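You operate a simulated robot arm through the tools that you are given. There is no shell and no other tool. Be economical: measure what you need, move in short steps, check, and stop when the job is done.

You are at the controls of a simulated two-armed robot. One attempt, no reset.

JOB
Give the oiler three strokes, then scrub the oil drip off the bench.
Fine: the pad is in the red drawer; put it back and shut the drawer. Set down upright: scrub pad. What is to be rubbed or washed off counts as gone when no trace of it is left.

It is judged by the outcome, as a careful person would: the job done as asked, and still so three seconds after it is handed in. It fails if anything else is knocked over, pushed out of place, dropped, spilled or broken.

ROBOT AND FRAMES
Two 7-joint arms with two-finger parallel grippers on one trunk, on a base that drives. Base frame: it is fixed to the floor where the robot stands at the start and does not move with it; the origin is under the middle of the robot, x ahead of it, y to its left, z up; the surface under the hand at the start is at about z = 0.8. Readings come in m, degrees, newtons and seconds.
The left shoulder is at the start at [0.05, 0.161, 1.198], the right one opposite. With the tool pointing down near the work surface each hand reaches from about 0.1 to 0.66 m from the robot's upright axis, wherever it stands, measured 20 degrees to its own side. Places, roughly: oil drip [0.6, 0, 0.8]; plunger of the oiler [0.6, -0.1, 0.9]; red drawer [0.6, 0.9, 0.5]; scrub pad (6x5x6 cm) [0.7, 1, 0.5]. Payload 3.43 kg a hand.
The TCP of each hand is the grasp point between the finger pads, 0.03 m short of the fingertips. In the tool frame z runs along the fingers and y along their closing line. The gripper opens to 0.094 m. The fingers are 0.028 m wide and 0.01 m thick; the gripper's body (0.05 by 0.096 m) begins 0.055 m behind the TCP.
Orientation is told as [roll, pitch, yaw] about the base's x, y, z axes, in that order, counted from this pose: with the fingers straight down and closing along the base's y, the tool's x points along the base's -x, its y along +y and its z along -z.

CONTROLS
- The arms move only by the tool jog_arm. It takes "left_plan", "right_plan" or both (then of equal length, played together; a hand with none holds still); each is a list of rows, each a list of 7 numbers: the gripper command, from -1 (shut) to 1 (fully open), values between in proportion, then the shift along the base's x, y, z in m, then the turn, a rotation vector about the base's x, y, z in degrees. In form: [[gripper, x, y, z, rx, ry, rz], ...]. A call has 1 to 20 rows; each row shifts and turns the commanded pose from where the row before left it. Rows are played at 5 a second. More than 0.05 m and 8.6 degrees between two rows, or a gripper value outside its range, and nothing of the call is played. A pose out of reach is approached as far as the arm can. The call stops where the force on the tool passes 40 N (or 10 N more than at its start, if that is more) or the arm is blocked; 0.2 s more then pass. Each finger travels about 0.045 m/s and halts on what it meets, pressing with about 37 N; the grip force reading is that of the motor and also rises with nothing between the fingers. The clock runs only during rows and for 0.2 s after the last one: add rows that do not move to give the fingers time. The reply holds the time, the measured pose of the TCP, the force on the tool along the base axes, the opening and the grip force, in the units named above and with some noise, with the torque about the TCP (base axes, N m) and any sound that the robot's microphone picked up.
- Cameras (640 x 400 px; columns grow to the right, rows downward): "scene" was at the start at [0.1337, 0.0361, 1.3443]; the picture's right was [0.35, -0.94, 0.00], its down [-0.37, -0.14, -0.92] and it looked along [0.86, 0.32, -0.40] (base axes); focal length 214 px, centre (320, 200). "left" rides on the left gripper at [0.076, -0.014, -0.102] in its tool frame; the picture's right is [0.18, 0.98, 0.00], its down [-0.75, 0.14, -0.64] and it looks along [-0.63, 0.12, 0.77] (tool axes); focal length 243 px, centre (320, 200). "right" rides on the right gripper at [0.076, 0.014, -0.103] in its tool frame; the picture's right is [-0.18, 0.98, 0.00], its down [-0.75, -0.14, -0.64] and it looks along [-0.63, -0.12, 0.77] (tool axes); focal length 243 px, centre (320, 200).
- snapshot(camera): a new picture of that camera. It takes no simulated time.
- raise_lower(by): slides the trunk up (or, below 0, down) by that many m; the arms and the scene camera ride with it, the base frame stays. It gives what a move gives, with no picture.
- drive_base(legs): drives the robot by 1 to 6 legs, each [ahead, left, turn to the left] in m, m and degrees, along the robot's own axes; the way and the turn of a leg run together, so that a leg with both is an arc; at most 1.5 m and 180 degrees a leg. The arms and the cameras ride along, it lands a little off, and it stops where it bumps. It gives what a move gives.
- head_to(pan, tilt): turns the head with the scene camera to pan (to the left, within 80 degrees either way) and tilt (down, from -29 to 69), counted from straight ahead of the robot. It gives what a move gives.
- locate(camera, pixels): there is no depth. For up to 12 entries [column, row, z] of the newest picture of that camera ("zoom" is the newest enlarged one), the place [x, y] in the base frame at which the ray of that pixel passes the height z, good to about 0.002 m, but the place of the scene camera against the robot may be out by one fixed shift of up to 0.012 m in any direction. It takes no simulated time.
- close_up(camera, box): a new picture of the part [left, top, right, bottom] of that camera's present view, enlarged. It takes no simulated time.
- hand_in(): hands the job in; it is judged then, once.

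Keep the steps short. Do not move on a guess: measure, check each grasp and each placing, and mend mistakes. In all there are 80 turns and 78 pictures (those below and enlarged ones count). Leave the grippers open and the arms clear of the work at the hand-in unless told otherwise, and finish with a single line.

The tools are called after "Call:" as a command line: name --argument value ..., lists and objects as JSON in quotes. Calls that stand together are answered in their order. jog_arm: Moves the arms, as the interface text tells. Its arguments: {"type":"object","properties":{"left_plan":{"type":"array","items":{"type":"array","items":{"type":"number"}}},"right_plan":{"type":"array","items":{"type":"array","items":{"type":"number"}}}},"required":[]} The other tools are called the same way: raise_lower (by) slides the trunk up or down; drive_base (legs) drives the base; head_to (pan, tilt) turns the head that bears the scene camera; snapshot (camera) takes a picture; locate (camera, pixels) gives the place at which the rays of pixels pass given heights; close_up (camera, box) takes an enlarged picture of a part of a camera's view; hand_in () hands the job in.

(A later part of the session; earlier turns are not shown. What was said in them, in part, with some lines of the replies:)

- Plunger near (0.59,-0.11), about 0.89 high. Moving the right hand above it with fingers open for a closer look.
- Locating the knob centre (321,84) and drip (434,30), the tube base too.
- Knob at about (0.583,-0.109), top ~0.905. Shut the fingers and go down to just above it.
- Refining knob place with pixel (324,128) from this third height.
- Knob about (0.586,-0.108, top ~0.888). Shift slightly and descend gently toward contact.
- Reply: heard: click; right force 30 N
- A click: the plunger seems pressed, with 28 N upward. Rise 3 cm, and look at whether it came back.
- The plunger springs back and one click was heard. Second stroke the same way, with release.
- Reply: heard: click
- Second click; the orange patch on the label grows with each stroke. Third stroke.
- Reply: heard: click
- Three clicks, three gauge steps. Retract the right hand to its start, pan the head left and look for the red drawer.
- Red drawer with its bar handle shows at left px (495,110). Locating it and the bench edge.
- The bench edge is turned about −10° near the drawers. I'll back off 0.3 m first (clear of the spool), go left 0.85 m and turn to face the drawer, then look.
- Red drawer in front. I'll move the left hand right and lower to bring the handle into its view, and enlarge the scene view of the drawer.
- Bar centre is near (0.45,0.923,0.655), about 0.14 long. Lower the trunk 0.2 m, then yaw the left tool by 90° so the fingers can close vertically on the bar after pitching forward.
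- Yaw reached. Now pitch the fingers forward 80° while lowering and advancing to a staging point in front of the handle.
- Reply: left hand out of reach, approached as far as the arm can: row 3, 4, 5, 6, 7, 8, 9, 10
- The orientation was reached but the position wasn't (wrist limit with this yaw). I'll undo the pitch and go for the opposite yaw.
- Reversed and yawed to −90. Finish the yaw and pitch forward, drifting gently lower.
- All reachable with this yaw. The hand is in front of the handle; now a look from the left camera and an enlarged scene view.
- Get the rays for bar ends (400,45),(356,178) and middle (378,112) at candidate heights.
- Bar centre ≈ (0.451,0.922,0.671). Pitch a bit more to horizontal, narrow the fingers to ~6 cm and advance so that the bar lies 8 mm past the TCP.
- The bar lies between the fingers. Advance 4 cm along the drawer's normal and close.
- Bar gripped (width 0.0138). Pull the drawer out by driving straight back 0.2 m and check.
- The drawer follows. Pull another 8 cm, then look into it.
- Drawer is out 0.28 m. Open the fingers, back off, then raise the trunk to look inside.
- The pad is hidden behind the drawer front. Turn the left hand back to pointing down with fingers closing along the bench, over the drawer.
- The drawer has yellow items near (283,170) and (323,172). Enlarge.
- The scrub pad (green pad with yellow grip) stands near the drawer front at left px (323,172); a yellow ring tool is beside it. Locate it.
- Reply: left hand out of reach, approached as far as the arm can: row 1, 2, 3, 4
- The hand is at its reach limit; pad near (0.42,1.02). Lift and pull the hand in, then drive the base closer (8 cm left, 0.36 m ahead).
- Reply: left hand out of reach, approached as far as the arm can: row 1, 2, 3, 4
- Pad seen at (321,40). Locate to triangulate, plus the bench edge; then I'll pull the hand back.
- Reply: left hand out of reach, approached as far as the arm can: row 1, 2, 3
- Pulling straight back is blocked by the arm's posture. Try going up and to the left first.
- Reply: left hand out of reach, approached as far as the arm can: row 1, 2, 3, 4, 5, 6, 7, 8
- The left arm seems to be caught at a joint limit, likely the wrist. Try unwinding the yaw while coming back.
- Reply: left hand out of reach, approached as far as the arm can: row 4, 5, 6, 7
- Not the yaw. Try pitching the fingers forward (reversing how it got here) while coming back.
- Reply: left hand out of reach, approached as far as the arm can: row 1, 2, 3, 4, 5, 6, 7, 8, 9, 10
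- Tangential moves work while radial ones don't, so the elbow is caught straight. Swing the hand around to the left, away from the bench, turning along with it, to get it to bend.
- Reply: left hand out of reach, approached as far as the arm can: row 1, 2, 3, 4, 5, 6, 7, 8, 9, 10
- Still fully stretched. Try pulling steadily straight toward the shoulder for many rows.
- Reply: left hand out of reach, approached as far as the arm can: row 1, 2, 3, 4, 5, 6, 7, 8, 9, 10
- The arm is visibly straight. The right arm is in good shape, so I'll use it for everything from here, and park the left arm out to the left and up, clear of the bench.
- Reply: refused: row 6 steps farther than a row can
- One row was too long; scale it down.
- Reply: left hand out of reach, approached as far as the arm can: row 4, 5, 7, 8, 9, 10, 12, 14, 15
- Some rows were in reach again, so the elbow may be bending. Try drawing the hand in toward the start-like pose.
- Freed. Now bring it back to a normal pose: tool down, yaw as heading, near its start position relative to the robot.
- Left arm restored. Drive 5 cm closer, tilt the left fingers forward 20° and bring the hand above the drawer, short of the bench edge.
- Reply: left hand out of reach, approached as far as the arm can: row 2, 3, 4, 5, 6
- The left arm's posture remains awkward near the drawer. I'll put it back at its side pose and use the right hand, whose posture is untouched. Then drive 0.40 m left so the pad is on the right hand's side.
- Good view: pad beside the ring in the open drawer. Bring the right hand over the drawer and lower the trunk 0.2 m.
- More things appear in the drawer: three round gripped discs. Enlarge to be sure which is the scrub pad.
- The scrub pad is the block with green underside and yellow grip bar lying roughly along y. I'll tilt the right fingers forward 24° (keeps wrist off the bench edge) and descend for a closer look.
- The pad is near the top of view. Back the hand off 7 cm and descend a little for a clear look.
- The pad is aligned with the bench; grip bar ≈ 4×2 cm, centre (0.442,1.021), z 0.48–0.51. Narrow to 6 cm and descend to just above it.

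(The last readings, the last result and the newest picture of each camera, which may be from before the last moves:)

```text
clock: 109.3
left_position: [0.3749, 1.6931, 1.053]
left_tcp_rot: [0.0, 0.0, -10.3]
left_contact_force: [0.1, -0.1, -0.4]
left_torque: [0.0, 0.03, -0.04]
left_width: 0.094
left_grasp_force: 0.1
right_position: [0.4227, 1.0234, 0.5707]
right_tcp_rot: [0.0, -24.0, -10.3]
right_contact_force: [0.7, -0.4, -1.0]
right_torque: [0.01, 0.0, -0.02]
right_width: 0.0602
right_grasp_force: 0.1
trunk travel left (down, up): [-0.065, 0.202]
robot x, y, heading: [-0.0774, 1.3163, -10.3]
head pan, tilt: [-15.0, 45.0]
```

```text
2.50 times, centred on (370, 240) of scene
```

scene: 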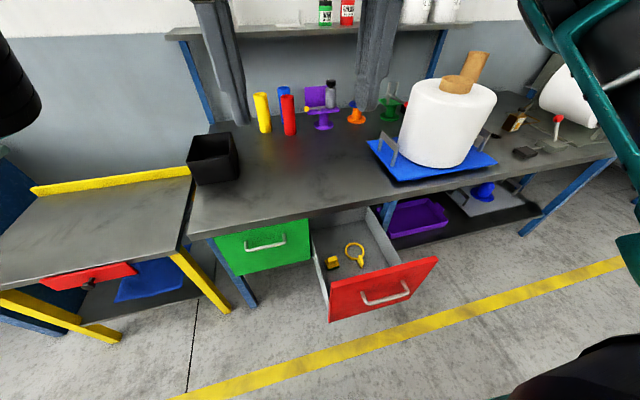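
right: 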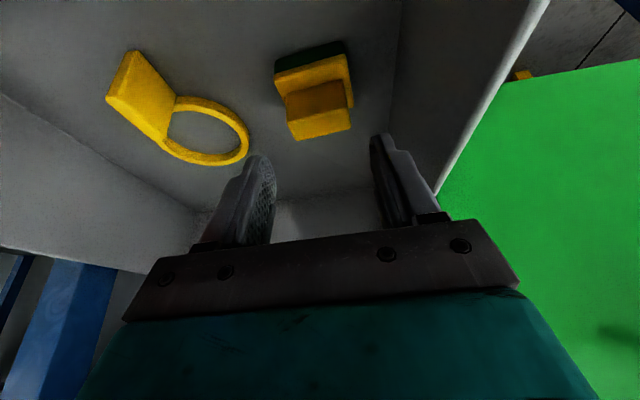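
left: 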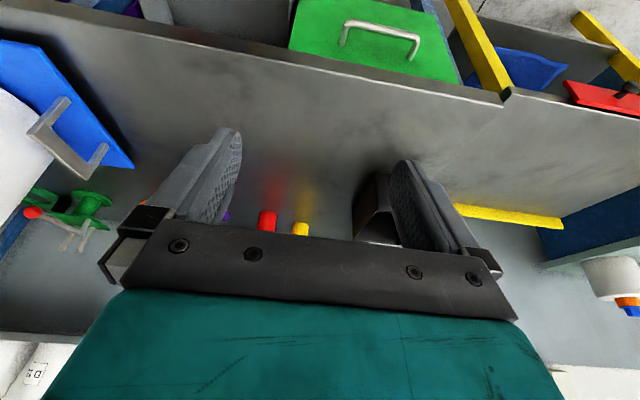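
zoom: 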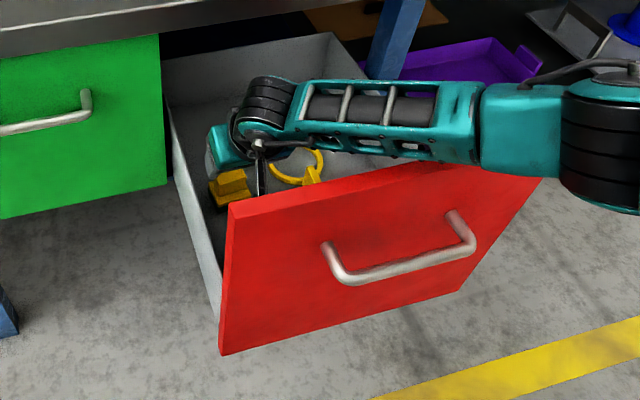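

The forearm runs over the drawer front; to keep it steeper I'll raise the trunk 3 cm, lower the hand correspondingly by 5 cm, and check clearance.

Call:
raise_lower --by 0.03

Call:
jog_arm --right_plan '[[0.28, 0.005, 0, -0.02, 0, 0, 0], [0.28, 0.005, 0, -0.02, 0, 0, 0], [0.28, 0.001, 0, -0.015, 0, 0, 0], [0.28, 0, 0, 0, 0, 0, 0], [0.28, 0, 0, 0, 0, 0, 0]]'

Call:
snapshot --camera "right"

Call:
close_up --camera "scene" --box '[260, 160, 480, 320]'

```text
clock: 110.1
left_position: [0.3739, 1.6931, 1.0825]
left_tcp_rot: [0.1, 0.1, -10.5]
left_contact_force: [0.2, 0.1, 0.2]
left_torque: [0.02, 0.02, 0.02]
left_width: 0.0941
left_grasp_force: 0.0
right_position: [0.4233, 1.0238, 0.6021]
right_tcp_rot: [0.1, -23.9, -10.1]
right_contact_force: [0.8, -0.1, -0.2]
right_torque: [0.01, 0.0, 0.04]
right_width: 0.0601
right_grasp_force: 0.1
trunk travel left (down, up): [-0.095, 0.172]
robot x, y, heading: [-0.0805, 1.3148, -10.0]
head pan, tilt: [-15.0, 45.0]
```

```text
clock: 111.3
left_position: [0.3751, 1.6935, 1.0826]
left_tcp_rot: [0.1, -0.1, -10.4]
left_contact_force: [0.8, 0.3, -0.6]
left_torque: [-0.03, 0.0, -0.02]
left_width: 0.0941
left_grasp_force: 0.1
right_position: [0.4352, 1.0226, 0.5472]
right_tcp_rot: [0.0, -24.0, -10.2]
right_contact_force: [-0.6, -0.3, 0.4]
right_torque: [0.0, -0.03, -0.02]
right_width: 0.0602
right_grasp_force: 0.0
trunk travel left (down, up): [-0.095, 0.172]
robot x, y, heading: [-0.0808, 1.313, -10.4]
head pan, tilt: [-15.0, 45.0]
```

```text
26 pictures are left
```

right: 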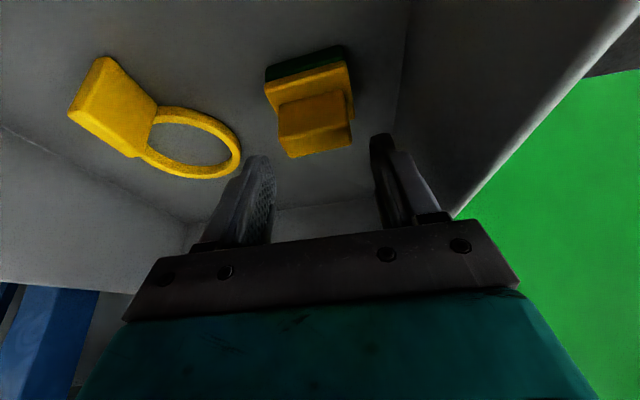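

```text
2.50 times, centred on (370, 240) of scene
```

zoom: 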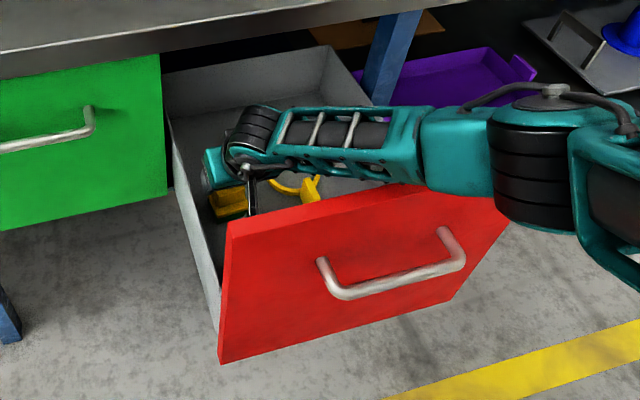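

Pad is well between the fingers. The forearm looks close to the drawer front top, so raise the trunk 4 cm more (lifts the elbow) and lower the hand by the same plus 1.5 cm, then compare.

Call:
raise_lower --by 0.04

Call:
jog_arm --right_plan '[[0.28, 0, 0, -0.02, 0, 0, 0], [0.28, 0.0, 0, -0.02, 0, 0, 0], [0.28, 0, -0.001, -0.01, 0, 0, 0], [0.28, 0, 0, -0.007, 0, 0, 0], [0.28, 0, 0, 0, 0, 0, 0]]'

Call:
close_up --camera "scene" --box '[260, 160, 480, 320]'

```text
clock: 112.1
left_position: [0.375, 1.6917, 1.1212]
left_tcp_rot: [0.2, 0.0, -10.4]
left_contact_force: [-0.1, 0.3, 0.4]
left_torque: [-0.02, -0.01, -0.01]
left_width: 0.094
left_grasp_force: 0.1
right_position: [0.4359, 1.023, 0.5875]
right_tcp_rot: [0.0, -24.0, -10.2]
right_contact_force: [-0.1, 0.4, -1.0]
right_torque: [0.02, -0.01, 0.01]
right_width: 0.0601
right_grasp_force: 0.1
trunk travel left (down, up): [-0.135, 0.132]
robot x, y, heading: [-0.0779, 1.312, -10.1]
head pan, tilt: [-15.0, 45.0]
```

```text
clock: 113.3
left_position: [0.3752, 1.693, 1.1211]
left_tcp_rot: [0.0, 0.0, -10.4]
left_contact_force: [-0.2, -0.1, -0.1]
left_torque: [0.01, 0.0, -0.03]
left_width: 0.094
left_grasp_force: 0.0
right_position: [0.4362, 1.0223, 0.5313]
right_tcp_rot: [-0.1, -24.0, -10.2]
right_contact_force: [0.3, 0.1, 0.1]
right_torque: [0.0, 0.03, 0.0]
right_width: 0.0601
right_grasp_force: 0.0
trunk travel left (down, up): [-0.135, 0.132]
robot x, y, heading: [-0.0797, 1.3125, -10.5]
head pan, tilt: [-15.0, 45.0]
```

```text
2.50 times, centred on (370, 240) of scene
```

zoom: 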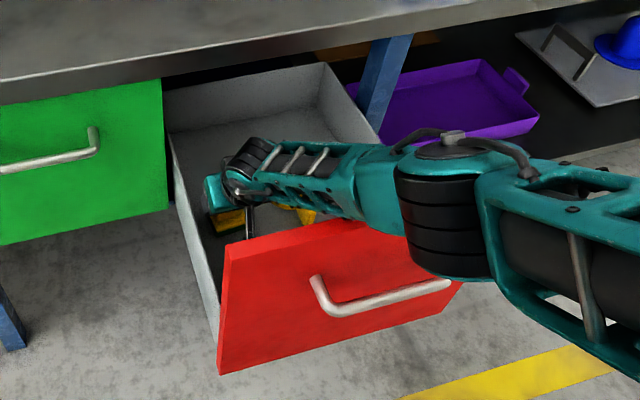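

No contact, elbow well above the panel. Go down the last 1.4 cm and close on the grip bar.

Call:
jog_arm --right_plan '[[0.28, 0, -0.001, -0.007, 0, 0, 0], [0.28, 0.001, 0, -0.007, 0, 0, 0], [0.28, 0, 0, 0, 0, 0, 0], [-1, 0, 0, 0, 0, 0, 0], [-1, 0, 0, 0, 0, 0, 0], [-1, 0, 0, 0, 0, 0, 0], [-1, 0, 0, 0, 0, 0, 0]]'

Call:
snapshot --camera "right"

```text
clock: 114.9
left_position: [0.3744, 1.6923, 1.1225]
left_tcp_rot: [0.1, 0.0, -10.4]
left_contact_force: [0.1, 0.3, 0.2]
left_torque: [0.0, 0.01, -0.03]
left_width: 0.0939
left_grasp_force: 0.0
right_position: [0.4353, 1.0202, 0.5234]
right_tcp_rot: [-0.1, -24.1, -10.2]
right_contact_force: [0.5, -0.1, 0.0]
right_torque: [0.01, -0.04, -0.03]
right_width: 0.0441
right_grasp_force: 36.5
right hand out of reach, approached as far as the arm can: row 2
trunk travel left (down, up): [-0.135, 0.132]
robot x, y, heading: [-0.0796, 1.3162, -10.1]
head pan, tilt: [-15.0, 45.0]
```

```text
23 pictures are left
```

right: 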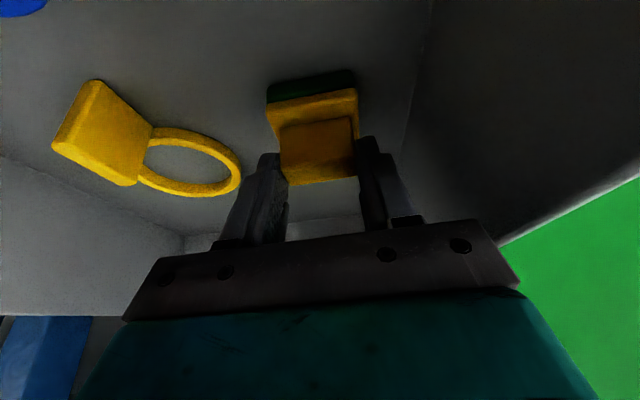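

Held, but the row said out of reach: the arm is nearly straight. I'll reopen, jog up 2 cm (to bend the elbow), then lower by the trunk 3 cm for a deeper and less stretched grasp.

Call:
jog_arm --right_plan '[[0.28, 0, 0, 0, 0, 0, 0], [0.28, 0, 0, 0, 0, 0, 0], [0.28, 0, 0, 0.01, 0, 0, 0], [0.28, 0, 0, 0.01, 0, 0, 0], [0.28, 0, 0, 0, 0, 0, 0]]'

```text
clock: 116.1
left_position: [0.3752, 1.6912, 1.1212]
left_tcp_rot: [0.1, 0.0, -10.4]
left_contact_force: [-0.7, -0.4, 0.1]
left_torque: [-0.01, 0.0, -0.01]
left_width: 0.0938
left_grasp_force: 0.0
right_position: [0.4348, 1.022, 0.5431]
right_tcp_rot: [-0.2, -24.0, -10.2]
right_contact_force: [0.0, -0.1, 0.3]
right_torque: [0.02, -0.01, -0.03]
right_width: 0.0602
right_grasp_force: 0.0
trunk travel left (down, up): [-0.135, 0.132]
robot x, y, heading: [-0.08, 1.3179, -10.4]
head pan, tilt: [-15.0, 45.0]
```

It moves freely. Lower by trunk 3 cm and grip.

Call:
raise_lower --by -0.03

Call:
jog_arm --right_plan '[[-1, 0, 0, 0, 0, 0, 0], [-1, 0, 0, 0, 0, 0, 0], [-1, 0, 0, 0, 0, 0, 0], [-1, 0, 0, 0, 0, 0, 0], [-1, 0, 0, 0.01, 0, 0, 0], [-1, -0.01, 0.002, 0.015, 0, 0, 0], [-1, 0, 0, 0, 0, 0, 0]]'

Call:
snapshot --camera "right"

```text
clock: 116.9
left_position: [0.3741, 1.6931, 1.0913]
left_tcp_rot: [0.1, 0.0, -10.4]
left_contact_force: [0.2, -0.5, 0.2]
left_torque: [0.01, 0.0, -0.02]
left_width: 0.0937
left_grasp_force: 0.0
right_position: [0.435, 1.0221, 0.5126]
right_tcp_rot: [0.0, -23.9, -10.1]
right_contact_force: [0.3, 0.2, 0.4]
right_torque: [0.01, -0.03, -0.02]
right_width: 0.0602
right_grasp_force: 0.0
trunk travel left (down, up): [-0.105, 0.162]
robot x, y, heading: [-0.0761, 1.3159, -10.5]
head pan, tilt: [-15.0, 45.0]
```

```text
clock: 118.5
left_position: [0.3757, 1.6934, 1.0919]
left_tcp_rot: [0.1, 0.0, -10.4]
left_contact_force: [0.2, 0.2, -0.7]
left_torque: [0.03, 0.0, 0.0]
left_width: 0.0937
left_grasp_force: 0.1
right_position: [0.4241, 1.0239, 0.5391]
right_tcp_rot: [0.0, -23.9, -10.2]
right_contact_force: [0.6, -0.2, -1.5]
right_torque: [-0.01, 0.0, -0.02]
right_width: 0.0442
right_grasp_force: 37.1
trunk travel left (down, up): [-0.105, 0.162]
robot x, y, heading: [-0.0829, 1.3174, -10.2]
head pan, tilt: [-15.0, 45.0]
```

```text
22 pictures are left
```

right: 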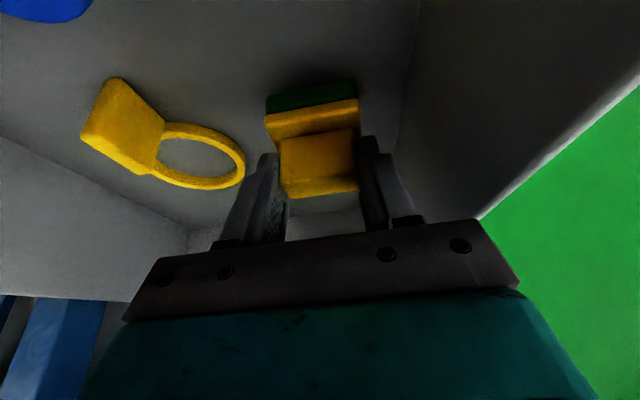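

The pad is up in the grip. Move back 4 cm within the drawer, raise the trunk, then lift further above the drawer front.

Call:
jog_arm --right_plan '[[-1, -0.02, 0.0035, 0.015, 0, 0, 0], [-1, -0.02, 0.0035, 0.015, 0, 0, 0], [-1, 0, 0, 0, 0, 0, 0]]'

Call:
raise_lower --by 0.16

Call:
jog_arm --right_plan '[[-1, 0, 0, 0.04, 0, 0, 0], [-1, 0, 0, 0.04, 0, 0, 0], [-1, 0, 0, 0.04, 0, 0, 0], [-1, 0, 0, 0.04, 0, 0, 0], [-1, 0, 0, 0.04, 0, 0, 0], [-1, -0.03, 0, 0.03, 0, 0, 0], [-1, -0.04, 0, 0.02, 0, 0, 0], [-1, -0.04, 0.01, 0, 0, 0, 0], [-1, 0, 0, 0, 0, 0, 0]]'

Call:
snapshot --camera "scene"

```text
clock: 119.3
left_position: [0.3751, 1.6927, 1.0912]
left_tcp_rot: [0.1, 0.1, -10.3]
left_contact_force: [-0.8, -0.1, -0.5]
left_torque: [-0.04, 0.05, 0.02]
left_width: 0.094
left_grasp_force: 0.1
right_position: [0.3844, 1.0306, 0.5682]
right_tcp_rot: [0.1, -24.1, -10.1]
right_contact_force: [-0.2, 0.5, -0.3]
right_torque: [0.0, 0.0, -0.03]
right_width: 0.0443
right_grasp_force: 36.7
trunk travel left (down, up): [-0.105, 0.162]
robot x, y, heading: [-0.0774, 1.3138, -10.3]
head pan, tilt: [-15.0, 45.0]
```

```text
clock: 121.1
left_position: [0.3754, 1.6925, 1.2512]
left_tcp_rot: [0.1, 0.0, -10.4]
left_contact_force: [-0.7, 0.0, -0.2]
left_torque: [0.0, -0.03, 0.0]
left_width: 0.094
left_grasp_force: 0.1
right_position: [0.3844, 1.0299, 0.7276]
right_tcp_rot: [-0.1, -24.0, -10.2]
right_contact_force: [0.0, -0.4, -1.3]
right_torque: [-0.01, 0.04, -0.01]
right_width: 0.0442
right_grasp_force: 36.9
trunk travel left (down, up): [-0.265, 0.002]
robot x, y, heading: [-0.0797, 1.3143, -10.1]
head pan, tilt: [-15.0, 45.0]
```

```text
clock: 123.1
left_position: [0.3755, 1.6926, 1.2532]
left_tcp_rot: [0.1, -0.1, -10.4]
left_contact_force: [0.5, -0.2, 0.1]
left_torque: [0.0, 0.0, 0.01]
left_width: 0.0939
left_grasp_force: 0.0
right_position: [0.2741, 1.0412, 0.9799]
right_tcp_rot: [0.1, -24.0, -10.2]
right_contact_force: [-0.1, -0.5, -1.0]
right_torque: [-0.03, 0.03, -0.03]
right_width: 0.0439
right_grasp_force: 37.2
trunk travel left (down, up): [-0.265, 0.002]
robot x, y, heading: [-0.0798, 1.3124, -10.3]
head pan, tilt: [-15.0, 45.0]
```

```text
21 pictures are left
```

scene: 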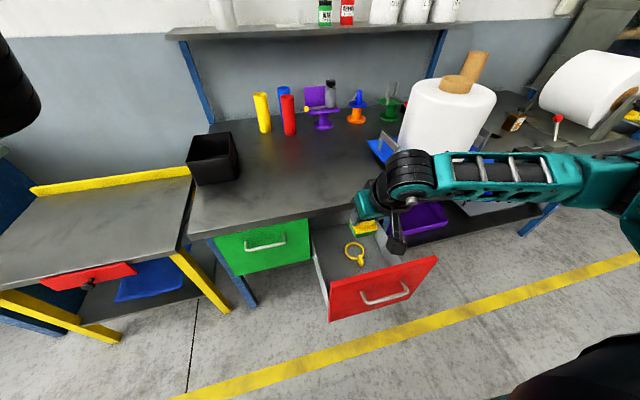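

Pad out and safe. Lift both hands a bit, then back off 0.15, drive right ~0.98 and ahead 0.42 to bring the pad near the drip.

Call:
jog_arm --right_plan '[[-1, 0, 0, 0.03, 0, 0, 0], [-1, 0, 0, 0.03, 0, 0, 0], [-1, 0, 0, 0, 0, 0, 0], [-1, 0, 0, 0, 0, 0, 0]]' --left_plan '[[1, -0.03, 0.01, 0.03, 0, 0, 0], [1, -0.03, 0.01, 0.03, 0, 0, 0], [1, -0.03, 0.01, 0.03, 0, 0, 0], [1, 0, 0, 0, 0, 0, 0]]'

Call:
drive_base --legs '[[-0.15, 0, 0], [0, -0.984, 0], [0.42, 0, 0]]'

Call:
head_to --pan -10 --tilt 45

Call:
snapshot --camera "scene"

Call:
snapshot --camera "right"

```text
clock: 124.1
left_position: [0.2849, 1.7253, 1.3433]
left_tcp_rot: [0.2, 0.1, -10.5]
left_contact_force: [-0.2, -0.6, 0.1]
left_torque: [-0.03, -0.01, 0.0]
left_width: 0.0941
left_grasp_force: 0.1
right_position: [0.275, 1.0401, 1.0379]
right_tcp_rot: [0.0, -24.0, -10.3]
right_contact_force: [0.7, 0.6, -0.1]
right_torque: [-0.01, 0.01, 0.03]
right_width: 0.0442
right_grasp_force: 36.9
trunk travel left (down, up): [-0.265, 0.002]
robot x, y, heading: [-0.0789, 1.3127, -10.2]
head pan, tilt: [-15.0, 45.0]
```

```text
clock: 136.2
left_position: [0.3719, 0.7274, 1.343]
left_tcp_rot: [0.1, 0.1, -8.6]
left_contact_force: [0.1, 0.3, 0.1]
left_torque: [0.02, -0.01, -0.02]
left_width: 0.094
left_grasp_force: 0.0
right_position: [0.3832, 0.0424, 1.0382]
right_tcp_rot: [0.0, -24.1, -8.4]
right_contact_force: [0.6, -0.7, 0.2]
right_torque: [-0.02, 0.03, 0.0]
right_width: 0.0441
right_grasp_force: 37.2
trunk travel left (down, up): [-0.265, 0.002]
robot x, y, heading: [0.0169, 0.3079, -8.3]
head pan, tilt: [-15.0, 45.0]
```

```text
clock: 136.8
left_position: [0.3716, 0.7262, 1.3426]
left_tcp_rot: [0.1, 0.0, -8.6]
left_contact_force: [-0.8, -0.6, -0.1]
left_torque: [0.0, 0.01, 0.02]
left_width: 0.094
left_grasp_force: 0.0
right_position: [0.3824, 0.0421, 1.038]
right_tcp_rot: [0.0, -24.0, -8.3]
right_contact_force: [0.3, 0.1, -0.3]
right_torque: [0.01, -0.05, 0.03]
right_width: 0.044
right_grasp_force: 37.1
trunk travel left (down, up): [-0.265, 0.002]
robot x, y, heading: [0.0205, 0.3046, -8.5]
head pan, tilt: [-10.0, 45.0]
```

```text
20 pictures are left
```

scene: 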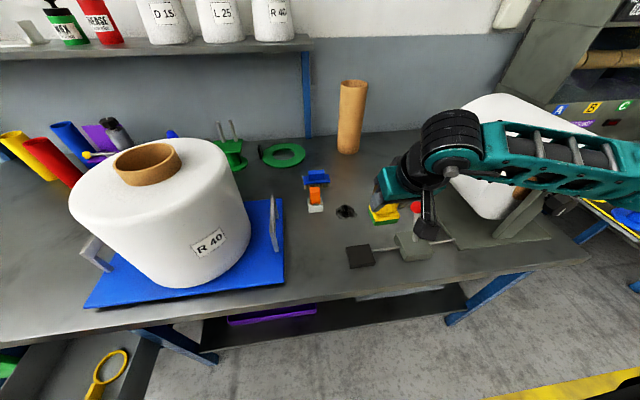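

```text
19 pictures are left
```

right: 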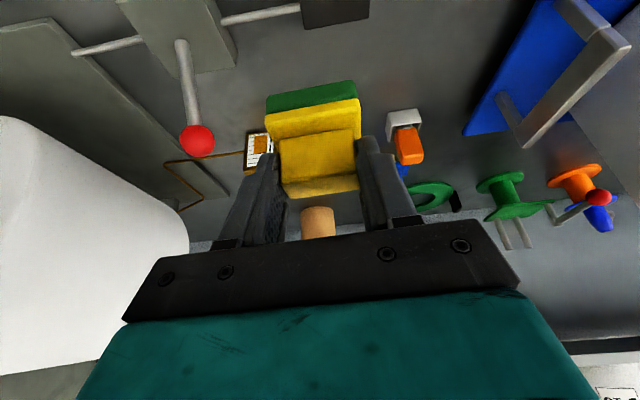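

The drip is still at scene px (345,211) ≈ (0.572,0.040). Move the pad above it, then take a look before contact.

Call:
jog_arm --right_plan '[[-1, 0.044, 0, 0, 0, 0, 0], [-1, 0.044, 0, 0, 0, 0, 0], [-1, 0.044, 0, 0, 0, 0, 0], [-1, 0.044, 0.001, 0, 0, 0, 0], [-1, 0, 0, -0.04, 0, 0, 0], [-1, 0, 0, -0.04, 0, 0, 0], [-1, 0, 0, -0.04, 0, 0, 0], [-1, 0, 0, -0.02, 0, 0, 0], [-1, 0, 0, 0, 0, 0, 0]]'

Call:
close_up --camera "scene" --box '[260, 130, 480, 290]'

```text
clock: 138.8
left_position: [0.3707, 0.7263, 1.3424]
left_tcp_rot: [0.0, 0.1, -8.6]
left_contact_force: [-0.6, 0.0, 0.3]
left_torque: [0.01, 0.0, 0.01]
left_width: 0.094
left_grasp_force: 0.0
right_position: [0.5604, 0.0419, 0.8983]
right_tcp_rot: [0.0, -24.0, -8.4]
right_contact_force: [-0.6, -0.7, -1.3]
right_torque: [0.04, -0.02, -0.05]
right_width: 0.0442
right_grasp_force: 36.9
trunk travel left (down, up): [-0.265, 0.002]
robot x, y, heading: [0.0199, 0.3063, -8.5]
head pan, tilt: [-10.0, 45.0]
```

```text
2.50 times, centred on (370, 210) of scene
```

zoom: 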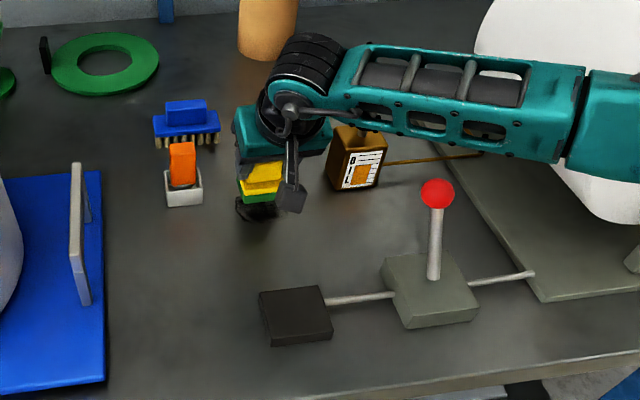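

Pad sits right over the drip, clear of everything. Descend gently to contact.

Call:
jog_arm --right_plan '[[-1, 0, 0, -0.012, 0, 0, 0], [-1, 0, 0, -0.012, 0, 0, 0], [-1, 0, 0, -0.006, 0, 0, 0], [-1, 0, 0, -0.004, 0, 0, 0], [-1, 0, 0, -0.003, 0, 0, 0], [-1, 0, 0, -0.003, 0, 0, 0], [-1, 0, 0, 0, 0, 0, 0]]'

```text
clock: 140.4
left_position: [0.3688, 0.7277, 1.3452]
left_tcp_rot: [0.1, -0.2, -8.6]
left_contact_force: [0.1, -0.2, -0.5]
left_torque: [0.02, -0.01, -0.03]
left_width: 0.0939
left_grasp_force: 0.0
right_position: [0.5591, 0.0441, 0.8628]
right_tcp_rot: [0.0, -24.5, -8.5]
right_contact_force: [-4.8, -1.4, 23.8]
right_torque: [-0.12, 0.51, 0.01]
right_width: 0.0444
right_grasp_force: 37.1
trunk travel left (down, up): [-0.265, 0.002]
robot x, y, heading: [0.0197, 0.3029, -8.3]
head pan, tilt: [-10.0, 45.0]
```

Contact at 24 N. Ease 2 mm and scrub: strokes along x at three y offsets.

Call:
jog_arm --right_plan '[[-1, 0, 0, 0.002, 0, 0, 0], [-1, 0.015, 0, 0, 0, 0, 0], [-1, 0.012, 0, 0, 0, 0, 0], [-1, -0.018, 0, 0, 0, 0, 0], [-1, -0.018, 0, 0, 0, 0, 0], [-1, -0.015, 0, 0, 0, 0, 0], [-1, 0, 0.02, 0, 0, 0, 0], [-1, 0.018, 0, 0, 0, 0, 0], [-1, 0.018, 0, 0, 0, 0, 0], [-1, 0.012, 0, 0, 0, 0, 0], [-1, 0, -0.02, 0, 0, 0, 0], [-1, 0, -0.02, 0, 0, 0, 0], [-1, -0.018, 0, 0, 0, 0, 0], [-1, -0.018, 0, 0, 0, 0, 0], [-1, -0.012, 0, 0, 0, 0, 0], [-1, 0.012, 0.01, 0, 0, 0, 0], [-1, 0.012, 0.01, 0, 0, 0, 0], [-1, 0, 0, 0, 0, 0, 0]]'

Call:
close_up --camera "scene" --box '[290, 150, 430, 250]'

```text
clock: 144.2
left_position: [0.3697, 0.7269, 1.344]
left_tcp_rot: [0.1, -0.3, -8.7]
left_contact_force: [-0.1, -0.1, -0.3]
left_torque: [-0.01, 0.01, 0.04]
left_width: 0.0937
left_grasp_force: 0.1
right_position: [0.5568, 0.0441, 0.8619]
right_tcp_rot: [-0.1, -24.1, -8.4]
right_contact_force: [-6.3, -6.3, 20.4]
right_torque: [-0.31, 0.01, -0.08]
right_width: 0.0439
right_grasp_force: 37.0
trunk travel left (down, up): [-0.265, 0.002]
robot x, y, heading: [0.0154, 0.3078, -8.1]
head pan, tilt: [-10.0, 45.0]
```

```text
4.00 times, centred on (360, 200) of scene
```

zoom: 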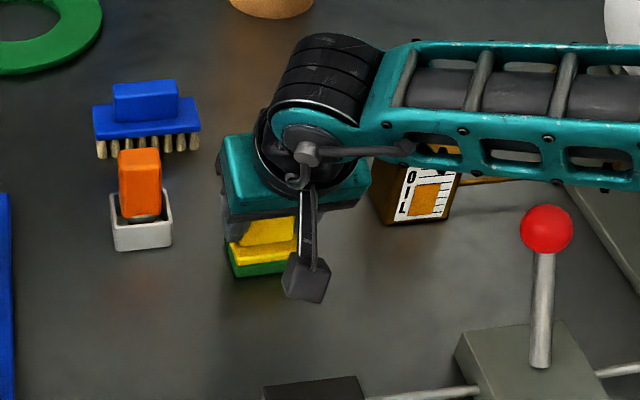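

No trace is visible around the pad. One more scrub pass along y, then lift and inspect.

Call:
jog_arm --right_plan '[[-1, 0, 0.018, 0, 0, 0, 0], [-1, 0, 0.014, 0, 0, 0, 0], [-1, 0.014, -0.014, 0, 0, 0, 0], [-1, 0, -0.018, 0, 0, 0, 0], [-1, 0, -0.018, 0, 0, 0, 0], [-1, 0, -0.014, 0, 0, 0, 0], [-1, -0.014, 0.014, 0, 0, 0, 0], [-1, -0.014, 0, 0, 0, 0, 0], [-1, 0, 0.018, 0, 0, 0, 0], [-1, 0, 0.018, 0, 0, 0, 0], [-1, 0.007, -0.018, 0, 0, 0, 0], [-1, 0.007, 0, 0, 0, 0, 0], [-1, 0, 0, 0.02, 0, 0, 0], [-1, 0, 0, 0.04, 0, 0, 0], [-1, -0.03, 0, 0.04, 0, 0, 0], [-1, -0.045, 0, 0.02, 0, 0, 0], [-1, -0.045, 0, 0.02, 0, 0, 0], [-1, -0.045, 0, 0.02, 0, 0, 0], [-1, 0, 0, 0, 0, 0, 0]]'

Call:
close_up --camera "scene" --box '[290, 160, 430, 250]'

Call:
snapshot --camera "right"

```text
clock: 148.2
left_position: [0.3722, 0.7265, 1.3431]
left_tcp_rot: [0.1, 0.0, -8.6]
left_contact_force: [0.1, -0.5, 0.8]
left_torque: [-0.01, 0.04, 0.02]
left_width: 0.0938
left_grasp_force: 0.1
right_position: [0.3946, 0.0433, 1.0205]
right_tcp_rot: [0.0, -24.1, -8.3]
right_contact_force: [-0.4, -0.6, 0.0]
right_torque: [0.02, 0.0, -0.02]
right_width: 0.0439
right_grasp_force: 37.0
trunk travel left (down, up): [-0.265, 0.002]
robot x, y, heading: [0.0177, 0.3054, -8.4]
head pan, tilt: [-10.0, 45.0]
```

```text
4.44 times, centred on (360, 205) of scene
```

zoom: 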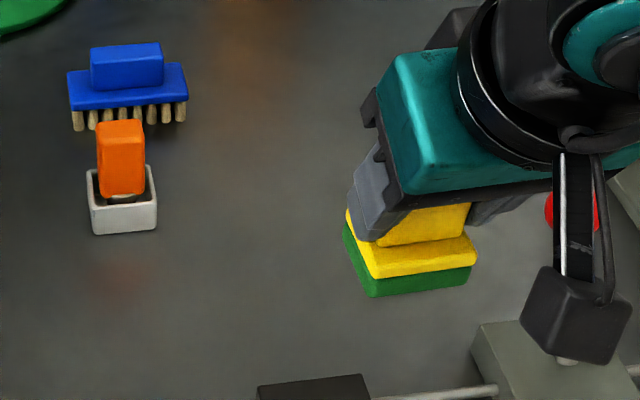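

```text
15 pictures are left
```

right: 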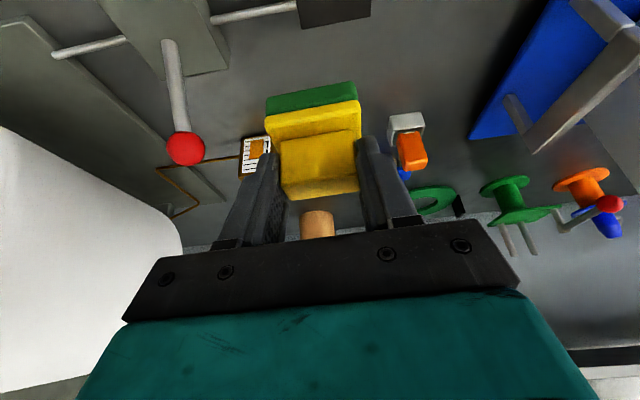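

The spot (zoom ≈ (253,227)) is clean. Drive back to the drawer along the reverse way.

Call:
drive_base --legs '[[-0.42, 0, 0], [0, 0, -1.9], [0, 0.976, 0], [0.142, 0, 0]]'

Call:
snapshot --camera "right"

```text
clock: 160.8
left_position: [0.3139, 1.7174, 1.3422]
left_tcp_rot: [0.1, 0.0, -11.6]
left_contact_force: [-0.2, 0.4, -0.6]
left_torque: [-0.02, 0.01, 0.01]
left_width: 0.0941
left_grasp_force: 0.0
right_position: [0.2984, 1.033, 1.0192]
right_tcp_rot: [0.0, -24.0, -11.5]
right_contact_force: [0.5, 0.1, -0.2]
right_torque: [0.02, -0.01, -0.02]
right_width: 0.0442
right_grasp_force: 36.8
trunk travel left (down, up): [-0.265, 0.002]
robot x, y, heading: [-0.0606, 1.3173, -11.7]
head pan, tilt: [-10.0, 45.0]
```

```text
14 pictures are left
```

right: 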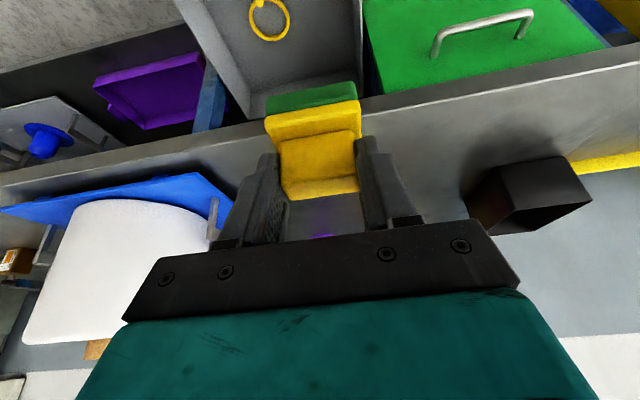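

Nearly the same base pose as at the pick. Retrace: over the drawer, down to z≈0.73, then trunk down 0.16.

Call:
jog_arm --right_plan '[[-1, 0.043, -0.001, 0, 0, 0, 1.3], [-1, 0.043, -0.002, 0, 0, 0, 0], [-1, 0, 0, -0.042, 0, 0, 0], [-1, 0, 0, -0.042, 0, 0, 0], [-1, 0, 0, -0.042, 0, 0, 0], [-1, 0, 0, -0.042, 0, 0, 0], [-1, 0, 0, -0.042, 0, 0, 0], [-1, 0, 0, -0.042, 0, 0, 0], [-1, 0, 0, -0.035, 0, 0, 0], [-1, 0, 0, 0, 0, 0, 0]]'

Call:
raise_lower --by -0.16

Call:
close_up --camera "scene" --box '[260, 160, 480, 320]'

Call:
snapshot --camera "right"

```text
clock: 162.9
left_position: [0.3116, 1.7174, 1.3422]
left_tcp_rot: [0.1, -0.1, -11.7]
left_contact_force: [0.4, 0.5, 0.2]
left_torque: [0.0, 0.01, -0.02]
left_width: 0.0935
left_grasp_force: 0.1
right_position: [0.3835, 1.0294, 0.7339]
right_tcp_rot: [0.1, -24.0, -10.2]
right_contact_force: [-0.6, 0.2, -0.9]
right_torque: [0.03, 0.0, 0.0]
right_width: 0.044
right_grasp_force: 36.6
trunk travel left (down, up): [-0.265, 0.002]
robot x, y, heading: [-0.0604, 1.3163, -11.7]
head pan, tilt: [-10.0, 45.0]
```

```text
clock: 164.8
left_position: [0.3122, 1.7175, 1.1835]
left_tcp_rot: [0.0, -0.1, -11.7]
left_contact_force: [0.4, 0.3, 0.1]
left_torque: [0.01, 0.0, -0.01]
left_width: 0.094
left_grasp_force: 0.1
right_position: [0.3835, 1.0303, 0.5726]
right_tcp_rot: [0.0, -24.0, -10.3]
right_contact_force: [0.7, 0.5, -1.1]
right_torque: [-0.03, 0.0, 0.04]
right_width: 0.044
right_grasp_force: 37.7
trunk travel left (down, up): [-0.105, 0.162]
robot x, y, heading: [-0.0618, 1.3169, -11.6]
head pan, tilt: [-10.0, 45.0]
```

```text
2.50 times, centred on (370, 240) of scene
```

zoom: 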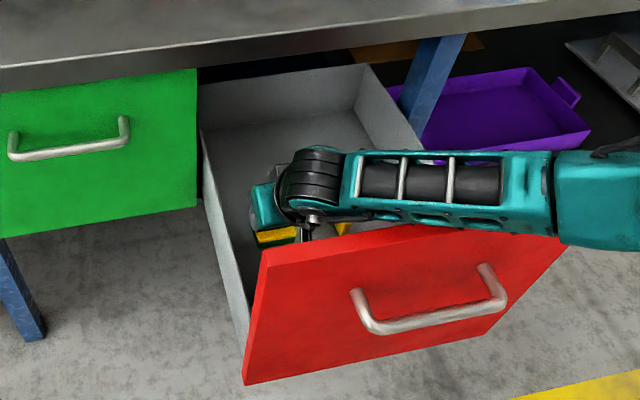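

```text
12 pictures are left
```

right: 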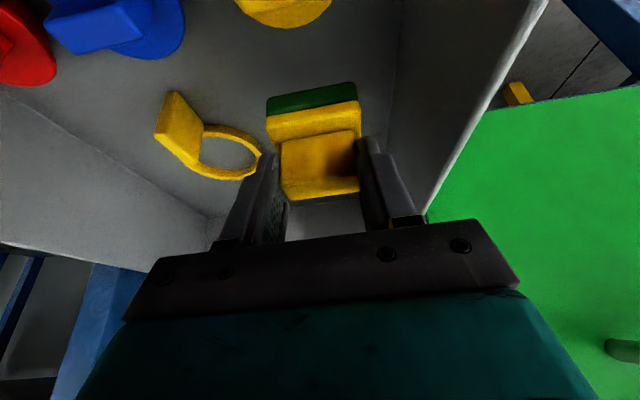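

Matches the pick-up picture. Move forward 4 cm while lowering, then gently to contact.

Call:
jog_arm --right_plan '[[-1, 0.022, -0.004, -0.015, 0, 0, 0], [-1, 0.022, -0.004, -0.015, 0, 0, 0], [-1, 0, 0, -0.015, 0, 0, 0], [-1, 0, 0, -0.008, 0, 0, 0], [-1, 0, 0, -0.004, 0, 0, 0], [-1, 0, 0, -0.003, 0, 0, 0], [-1, 0, 0, 0, 0, 0, 0]]'

```text
clock: 166.4
left_position: [0.3118, 1.7172, 1.1836]
left_tcp_rot: [0.1, -0.1, -11.9]
left_contact_force: [0.9, -0.8, 0.0]
left_torque: [0.02, -0.01, 0.01]
left_width: 0.094
left_grasp_force: 0.1
right_position: [0.4278, 1.0214, 0.513]
right_tcp_rot: [0.0, -24.1, -10.2]
right_contact_force: [-0.3, 0.3, -1.0]
right_torque: [-0.03, 0.0, 0.0]
right_width: 0.0441
right_grasp_force: 37.1
trunk travel left (down, up): [-0.105, 0.162]
robot x, y, heading: [-0.062, 1.3158, -11.4]
head pan, tilt: [-10.0, 45.0]
```

At the pick height but no contact force yet; step down by millimetres.

Call:
jog_arm --right_plan '[[-1, 0, 0, -0.0015, 0, 0, 0], [-1, 0, 0, -0.0015, 0, 0, 0], [-1, 0, 0, 0, 0, 0, 0]]'

```text
clock: 167.2
left_position: [0.3105, 1.7182, 1.1833]
left_tcp_rot: [0.2, -0.2, -11.7]
left_contact_force: [-0.5, 0.4, 0.0]
left_torque: [-0.02, -0.03, -0.02]
left_width: 0.094
left_grasp_force: 0.1
right_position: [0.4284, 1.0218, 0.513]
right_tcp_rot: [0.0, -24.4, -10.1]
right_contact_force: [-5.3, 1.7, 18.3]
right_torque: [-0.03, 0.14, -0.04]
right_width: 0.0442
right_grasp_force: 37.0
trunk travel left (down, up): [-0.105, 0.162]
robot x, y, heading: [-0.0615, 1.3143, -11.4]
head pan, tilt: [-10.0, 45.0]
```

Contact. Ease off 2 mm, open to 6 cm, rise and look.

Call:
jog_arm --right_plan '[[-1, 0, 0, 0.0025, 0, 0, 0], [0.28, 0, 0, 0, 0, 0, 0], [0.28, 0, 0, 0, 0, 0, 0], [0.28, 0, 0, 0, 0, 0, 0], [0.28, 0, 0, 0.02, 0, 0, 0], [0.28, 0, 0, 0.03, 0, 0, 0], [0.28, -0.02, 0.003, 0.03, 0, 0, 0], [0.28, 0, 0, 0, 0, 0, 0]]'

Call:
snapshot --camera "right"

```text
clock: 169.0
left_position: [0.3112, 1.718, 1.1828]
left_tcp_rot: [0.2, -0.1, -11.7]
left_contact_force: [0.4, 0.9, 0.1]
left_torque: [0.0, 0.01, 0.0]
left_width: 0.0942
left_grasp_force: 0.1
right_position: [0.4068, 1.0258, 0.5939]
right_tcp_rot: [0.0, -23.9, -10.2]
right_contact_force: [-0.5, -0.3, -0.2]
right_torque: [0.01, -0.03, -0.03]
right_width: 0.0603
right_grasp_force: 0.2
trunk travel left (down, up): [-0.105, 0.162]
robot x, y, heading: [-0.0606, 1.3152, -11.4]
head pan, tilt: [-10.0, 45.0]
```

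```text
11 pictures are left
```

right: 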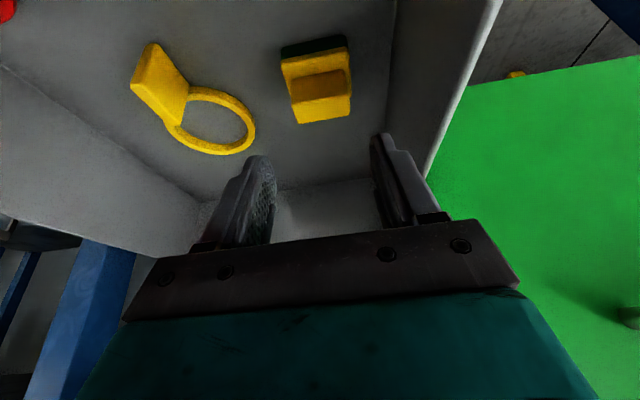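

The pad stands upright in its place. Raise the trunk and lift the hand out over the drawer front, then back the robot off.

Call:
raise_lower --by 0.16

Call:
jog_arm --right_plan '[[0.28, 0, 0, 0.045, 0, 0, 0], [0.28, 0, 0, 0.045, 0, 0, 0], [0.28, 0, 0, 0.045, 0, 0, 0], [0.28, 0, 0, 0.045, 0, 0, 0], [0.28, -0.02, 0, 0.04, 0, 0, 0], [0.28, -0.03, 0, 0, 0, 0, 0], [0.28, -0.03, 0, 0, 0, 0, 0], [0.28, 0, 0, 0, 0, 0, 0]]'

Call:
drive_base --legs '[[-0.32, 0, 0], [0, -0.08, 1.1]]'

Call:
snapshot --camera "scene"

Call:
snapshot --camera "right"

```text
clock: 170.8
left_position: [0.3115, 1.7181, 1.3425]
left_tcp_rot: [0.2, -0.1, -11.7]
left_contact_force: [-0.2, 0.0, -0.2]
left_torque: [0.0, 0.0, 0.0]
left_width: 0.0941
left_grasp_force: 0.0
right_position: [0.4067, 1.0252, 0.753]
right_tcp_rot: [0.0, -24.0, -10.2]
right_contact_force: [0.9, -0.1, 0.2]
right_torque: [-0.02, 0.01, -0.07]
right_width: 0.06
right_grasp_force: 0.1
trunk travel left (down, up): [-0.265, 0.002]
robot x, y, heading: [-0.0641, 1.3148, -11.7]
head pan, tilt: [-10.0, 45.0]
```

```text
clock: 172.6
left_position: [0.3126, 1.7172, 1.3427]
left_tcp_rot: [0.0, 0.0, -11.7]
left_contact_force: [0.6, 0.5, -0.5]
left_torque: [0.01, -0.02, -0.01]
left_width: 0.0944
left_grasp_force: 0.1
right_position: [0.3265, 1.0249, 0.973]
right_tcp_rot: [0.0, -23.9, -10.2]
right_contact_force: [1.0, 0.6, -0.4]
right_torque: [0.01, 0.0, 0.01]
right_width: 0.0604
right_grasp_force: 0.1
trunk travel left (down, up): [-0.265, 0.002]
robot x, y, heading: [-0.0642, 1.3129, -11.7]
head pan, tilt: [-10.0, 45.0]
```

```text
clock: 175.7
left_position: [-0.025, 1.7119, 1.3432]
left_tcp_rot: [0.2, -0.1, -10.7]
left_contact_force: [0.1, -0.2, -0.1]
left_torque: [0.04, -0.01, -0.01]
left_width: 0.0938
left_grasp_force: 0.2
right_position: [0.0022, 1.0179, 0.9749]
right_tcp_rot: [0.0, -24.0, -9.2]
right_contact_force: [0.6, 0.2, -1.1]
right_torque: [0.02, -0.01, 0.01]
right_width: 0.06
right_grasp_force: 0.1
trunk travel left (down, up): [-0.265, 0.002]
robot x, y, heading: [-0.3869, 1.3021, -10.6]
head pan, tilt: [-10.0, 45.0]
```

```text
10 pictures are left
```

scene: 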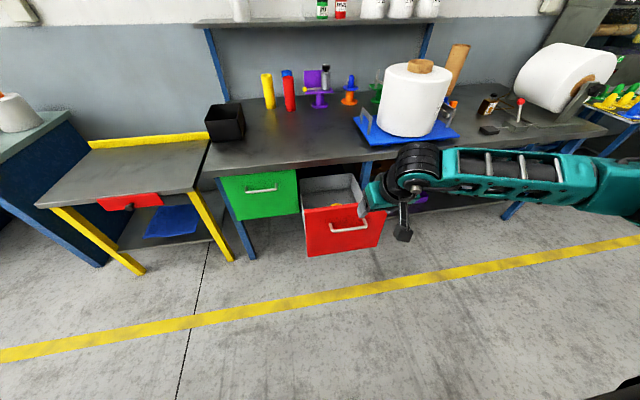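

```text
9 pictures are left
```

right: 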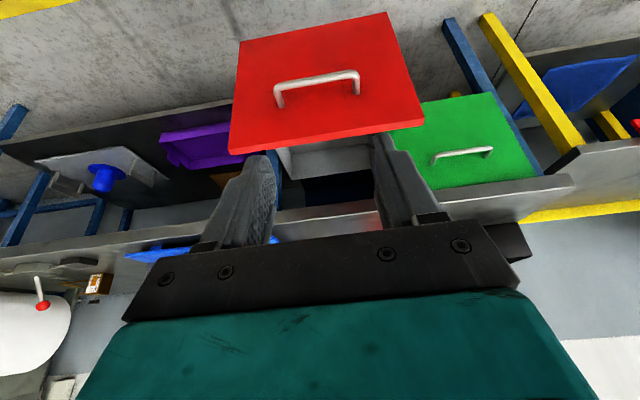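

Locate the bar, and lower trunk 0.1 plus the hand 0.185 to the bar's height, well in front of it.

Call:
locate --camera "right" --pixels '[[277, 92, 0.671], [358, 78, 0.671], [318, 84, 0.671], [330, 140, 0.755]]'

Call:
raise_lower --by -0.1

Call:
jog_arm --right_plan '[[0.28, 0, 0, -0.04, 0, 0, 0], [0.28, 0, 0, -0.04, 0, 0, 0], [0.28, 0, 0, -0.04, 0, 0, 0], [0.28, 0, 0, -0.04, 0, 0, 0], [0.28, 0, 0, -0.022, 0, 0, 0], [0.28, 0, 0, 0, 0, 0, 0]]'

Call:
snapshot --camera "right"

```text
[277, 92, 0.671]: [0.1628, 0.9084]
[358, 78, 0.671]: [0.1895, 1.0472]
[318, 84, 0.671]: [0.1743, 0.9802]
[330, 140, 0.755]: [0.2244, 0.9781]
```

```text
clock: 177.0
left_position: [-0.0245, 1.711, 1.2429]
left_tcp_rot: [0.1, 0.0, -10.7]
left_contact_force: [0.4, -0.4, 0.2]
left_torque: [0.02, 0.02, 0.03]
left_width: 0.0941
left_grasp_force: 0.1
right_position: [0.0027, 1.0189, 0.8733]
right_tcp_rot: [-0.1, -23.9, -9.1]
right_contact_force: [0.4, -0.6, 0.3]
right_torque: [-0.01, 0.03, 0.02]
right_width: 0.0603
right_grasp_force: 0.1
trunk travel left (down, up): [-0.165, 0.102]
robot x, y, heading: [-0.392, 1.3054, -10.4]
head pan, tilt: [-10.0, 45.0]
```

```text
clock: 178.4
left_position: [-0.0239, 1.7114, 1.243]
left_tcp_rot: [0.1, -0.1, -10.7]
left_contact_force: [-0.5, 0.2, 0.0]
left_torque: [0.02, 0.01, 0.01]
left_width: 0.0939
left_grasp_force: 0.0
right_position: [0.0022, 1.0178, 0.6896]
right_tcp_rot: [-0.1, -24.0, -9.2]
right_contact_force: [0.2, 0.0, -0.3]
right_torque: [0.01, 0.04, -0.02]
right_width: 0.0599
right_grasp_force: 0.1
trunk travel left (down, up): [-0.165, 0.102]
robot x, y, heading: [-0.3903, 1.3026, -10.2]
head pan, tilt: [-10.0, 45.0]
```

```text
8 pictures are left
```

right: 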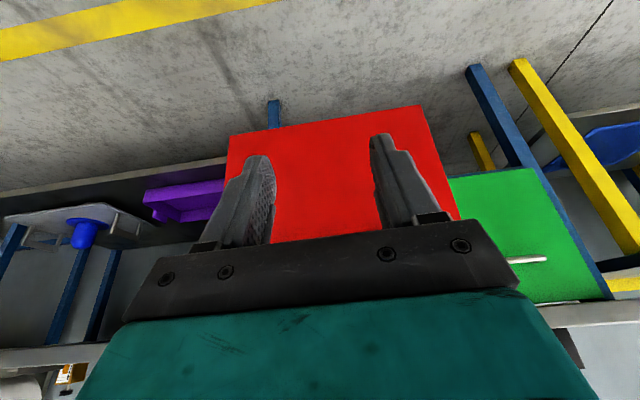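

Bar confirmed at (0.174,0.980); the drawer hasn't shifted. Lower 1.2 cm and drive forward 0.40 m, pushing on the bar.

Call:
jog_arm --right_plan '[[0.28, 0, 0, -0.012, 0, 0, 0], [0.28, 0, 0, 0, 0, 0, 0]]'

Call:
drive_base --legs '[[0.2, 0, 0], [0.2, 0, 0]]'

Call:
close_up --camera "scene" --box '[220, 120, 460, 280]'

```text
clock: 179.0
left_position: [-0.0243, 1.7109, 1.2428]
left_tcp_rot: [0.2, 0.0, -10.7]
left_contact_force: [0.7, -0.3, 0.1]
left_torque: [-0.03, -0.03, -0.01]
left_width: 0.094
left_grasp_force: 0.1
right_position: [0.0022, 1.0187, 0.6774]
right_tcp_rot: [0.0, -23.9, -9.3]
right_contact_force: [0.3, 0.1, -0.2]
right_torque: [-0.02, 0.01, -0.02]
right_width: 0.0603
right_grasp_force: 0.1
trunk travel left (down, up): [-0.165, 0.102]
robot x, y, heading: [-0.3933, 1.3036, -10.5]
head pan, tilt: [-10.0, 45.0]
```

```text
clock: 181.8
left_position: [0.3661, 1.6398, 1.242]
left_tcp_rot: [0.1, 0.1, -10.7]
left_contact_force: [0.5, -0.7, -0.3]
left_torque: [-0.01, 0.01, 0.02]
left_width: 0.0938
left_grasp_force: 0.1
right_position: [0.3935, 0.9473, 0.6784]
right_tcp_rot: [0.0, -24.1, -9.0]
right_contact_force: [-0.8, 0.6, -0.1]
right_torque: [0.03, 0.02, 0.0]
right_width: 0.0603
right_grasp_force: 0.0
trunk travel left (down, up): [-0.165, 0.102]
robot x, y, heading: [0.0018, 1.2318, -10.6]
head pan, tilt: [-10.0, 45.0]
```

```text
2.50 times, centred on (340, 200) of scene
```

zoom: 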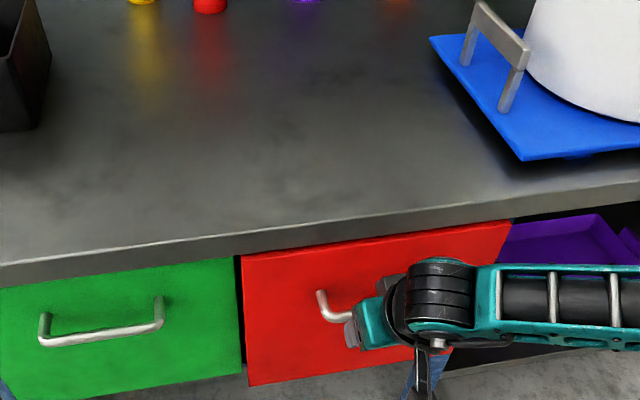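

Almost shut. Push on gently by the arm until resistance.

Call:
jog_arm --right_plan '[[0.28, 0.01, -0.0018, 0, 0, 0, 0], [0.28, 0.01, -0.0018, 0, 0, 0, 0], [0.28, 0.008, -0.0015, 0, 0, 0, 0], [0.28, 0.008, -0.0015, 0, 0, 0, 0], [0.28, 0.006, -0.001, 0, 0, 0, 0], [0.28, 0, 0, 0, 0, 0, 0]]'

Call:
close_up --camera "scene" --box '[220, 120, 460, 280]'

```text
clock: 183.2
left_position: [0.3654, 1.6392, 1.2435]
left_tcp_rot: [0.1, 0.1, -10.6]
left_contact_force: [1.2, 0.5, 0.1]
left_torque: [-0.02, 0.0, 0.04]
left_width: 0.0941
left_grasp_force: 0.1
right_position: [0.4261, 0.9412, 0.672]
right_tcp_rot: [0.0, -22.7, -9.4]
right_contact_force: [-1.0, 1.0, -1.2]
right_torque: [0.08, 0.01, -0.04]
right_width: 0.0598
right_grasp_force: 0.0
trunk travel left (down, up): [-0.165, 0.102]
robot x, y, heading: [-0.0031, 1.2311, -10.3]
head pan, tilt: [-10.0, 45.0]
stopped in row 6 (right hand): the force on the tool passed its limit at 41 N (the readings are from after the stop); the commanded pose is now the measured one
```

```text
2.50 times, centred on (340, 200) of scene
```

zoom: 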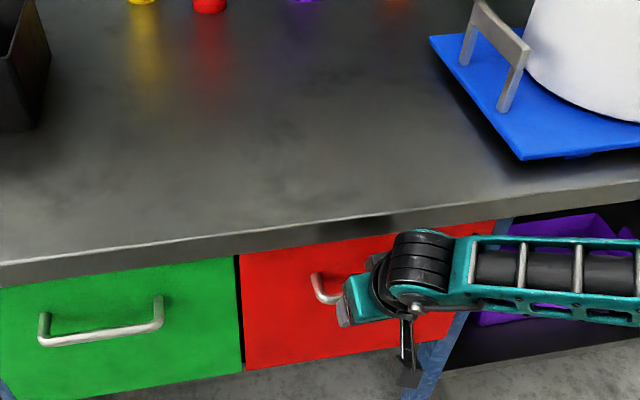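

Drawer is shut (stopped at 41 N against the end, front flush with the green one). Back the hand away, drive back, open gripper, and check.

Call:
jog_arm --right_plan '[[0.28, -0.03, 0.005, 0, 0, 0, 0], [0.28, -0.04, 0.007, 0, 0, 0, 0], [1, -0.04, 0.007, 0, 0, 0, 0], [1, 0, 0, 0, 0, 0, 0], [1, 0, 0, 0, 0, 0, 0]]'

Call:
drive_base --legs '[[-0.3, 0, 0]]'

Call:
snapshot --camera "scene"

Call:
close_up --camera "scene" --box '[200, 120, 400, 260]'

```text
clock: 184.4
left_position: [0.3645, 1.6396, 1.2427]
left_tcp_rot: [0.2, -0.1, -10.6]
left_contact_force: [0.2, -0.4, -0.1]
left_torque: [-0.02, 0.02, 0.02]
left_width: 0.0938
left_grasp_force: 0.0
right_position: [0.3129, 0.9596, 0.6728]
right_tcp_rot: [-0.1, -22.7, -9.3]
right_contact_force: [-0.4, 0.2, -0.1]
right_torque: [-0.03, -0.02, -0.01]
right_width: 0.0939
right_grasp_force: 0.1
trunk travel left (down, up): [-0.165, 0.102]
robot x, y, heading: [0.0025, 1.2312, -10.4]
head pan, tilt: [-10.0, 45.0]
```

```text
clock: 186.4
left_position: [0.0683, 1.6944, 1.2444]
left_tcp_rot: [0.1, -0.1, -10.6]
left_contact_force: [0.2, -1.2, -0.2]
left_torque: [0.01, -0.02, -0.01]
left_width: 0.0937
left_grasp_force: 0.0
right_position: [0.0189, 1.0152, 0.6724]
right_tcp_rot: [-0.1, -22.9, -9.1]
right_contact_force: [0.2, -0.2, 1.3]
right_torque: [0.0, -0.03, 0.0]
right_width: 0.0939
right_grasp_force: 0.2
trunk travel left (down, up): [-0.165, 0.102]
robot x, y, heading: [-0.2951, 1.2848, -10.3]
head pan, tilt: [-10.0, 45.0]
```

```text
5 pictures are left
```

scene: 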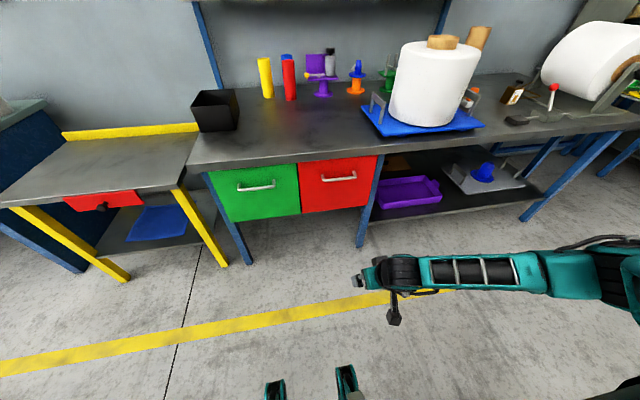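

```text
2.86 times, centred on (300, 190) of scene
```

zoom: 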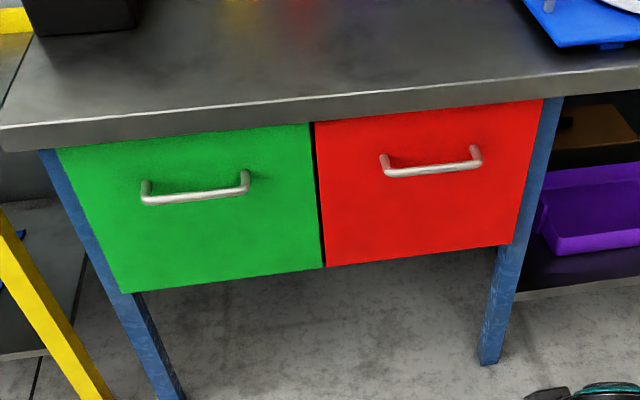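

The red drawer is shut flush, the bench spot was clean after the scrub, the oiler got three clicks, and both hands are open and clear. Handing in.

Call:
hand_in

```text
The job is handed in.
```

The oiler got three strokes, the oil drip is scrubbed off the bench with no trace left, and the pad is back upright in the shut red drawer.
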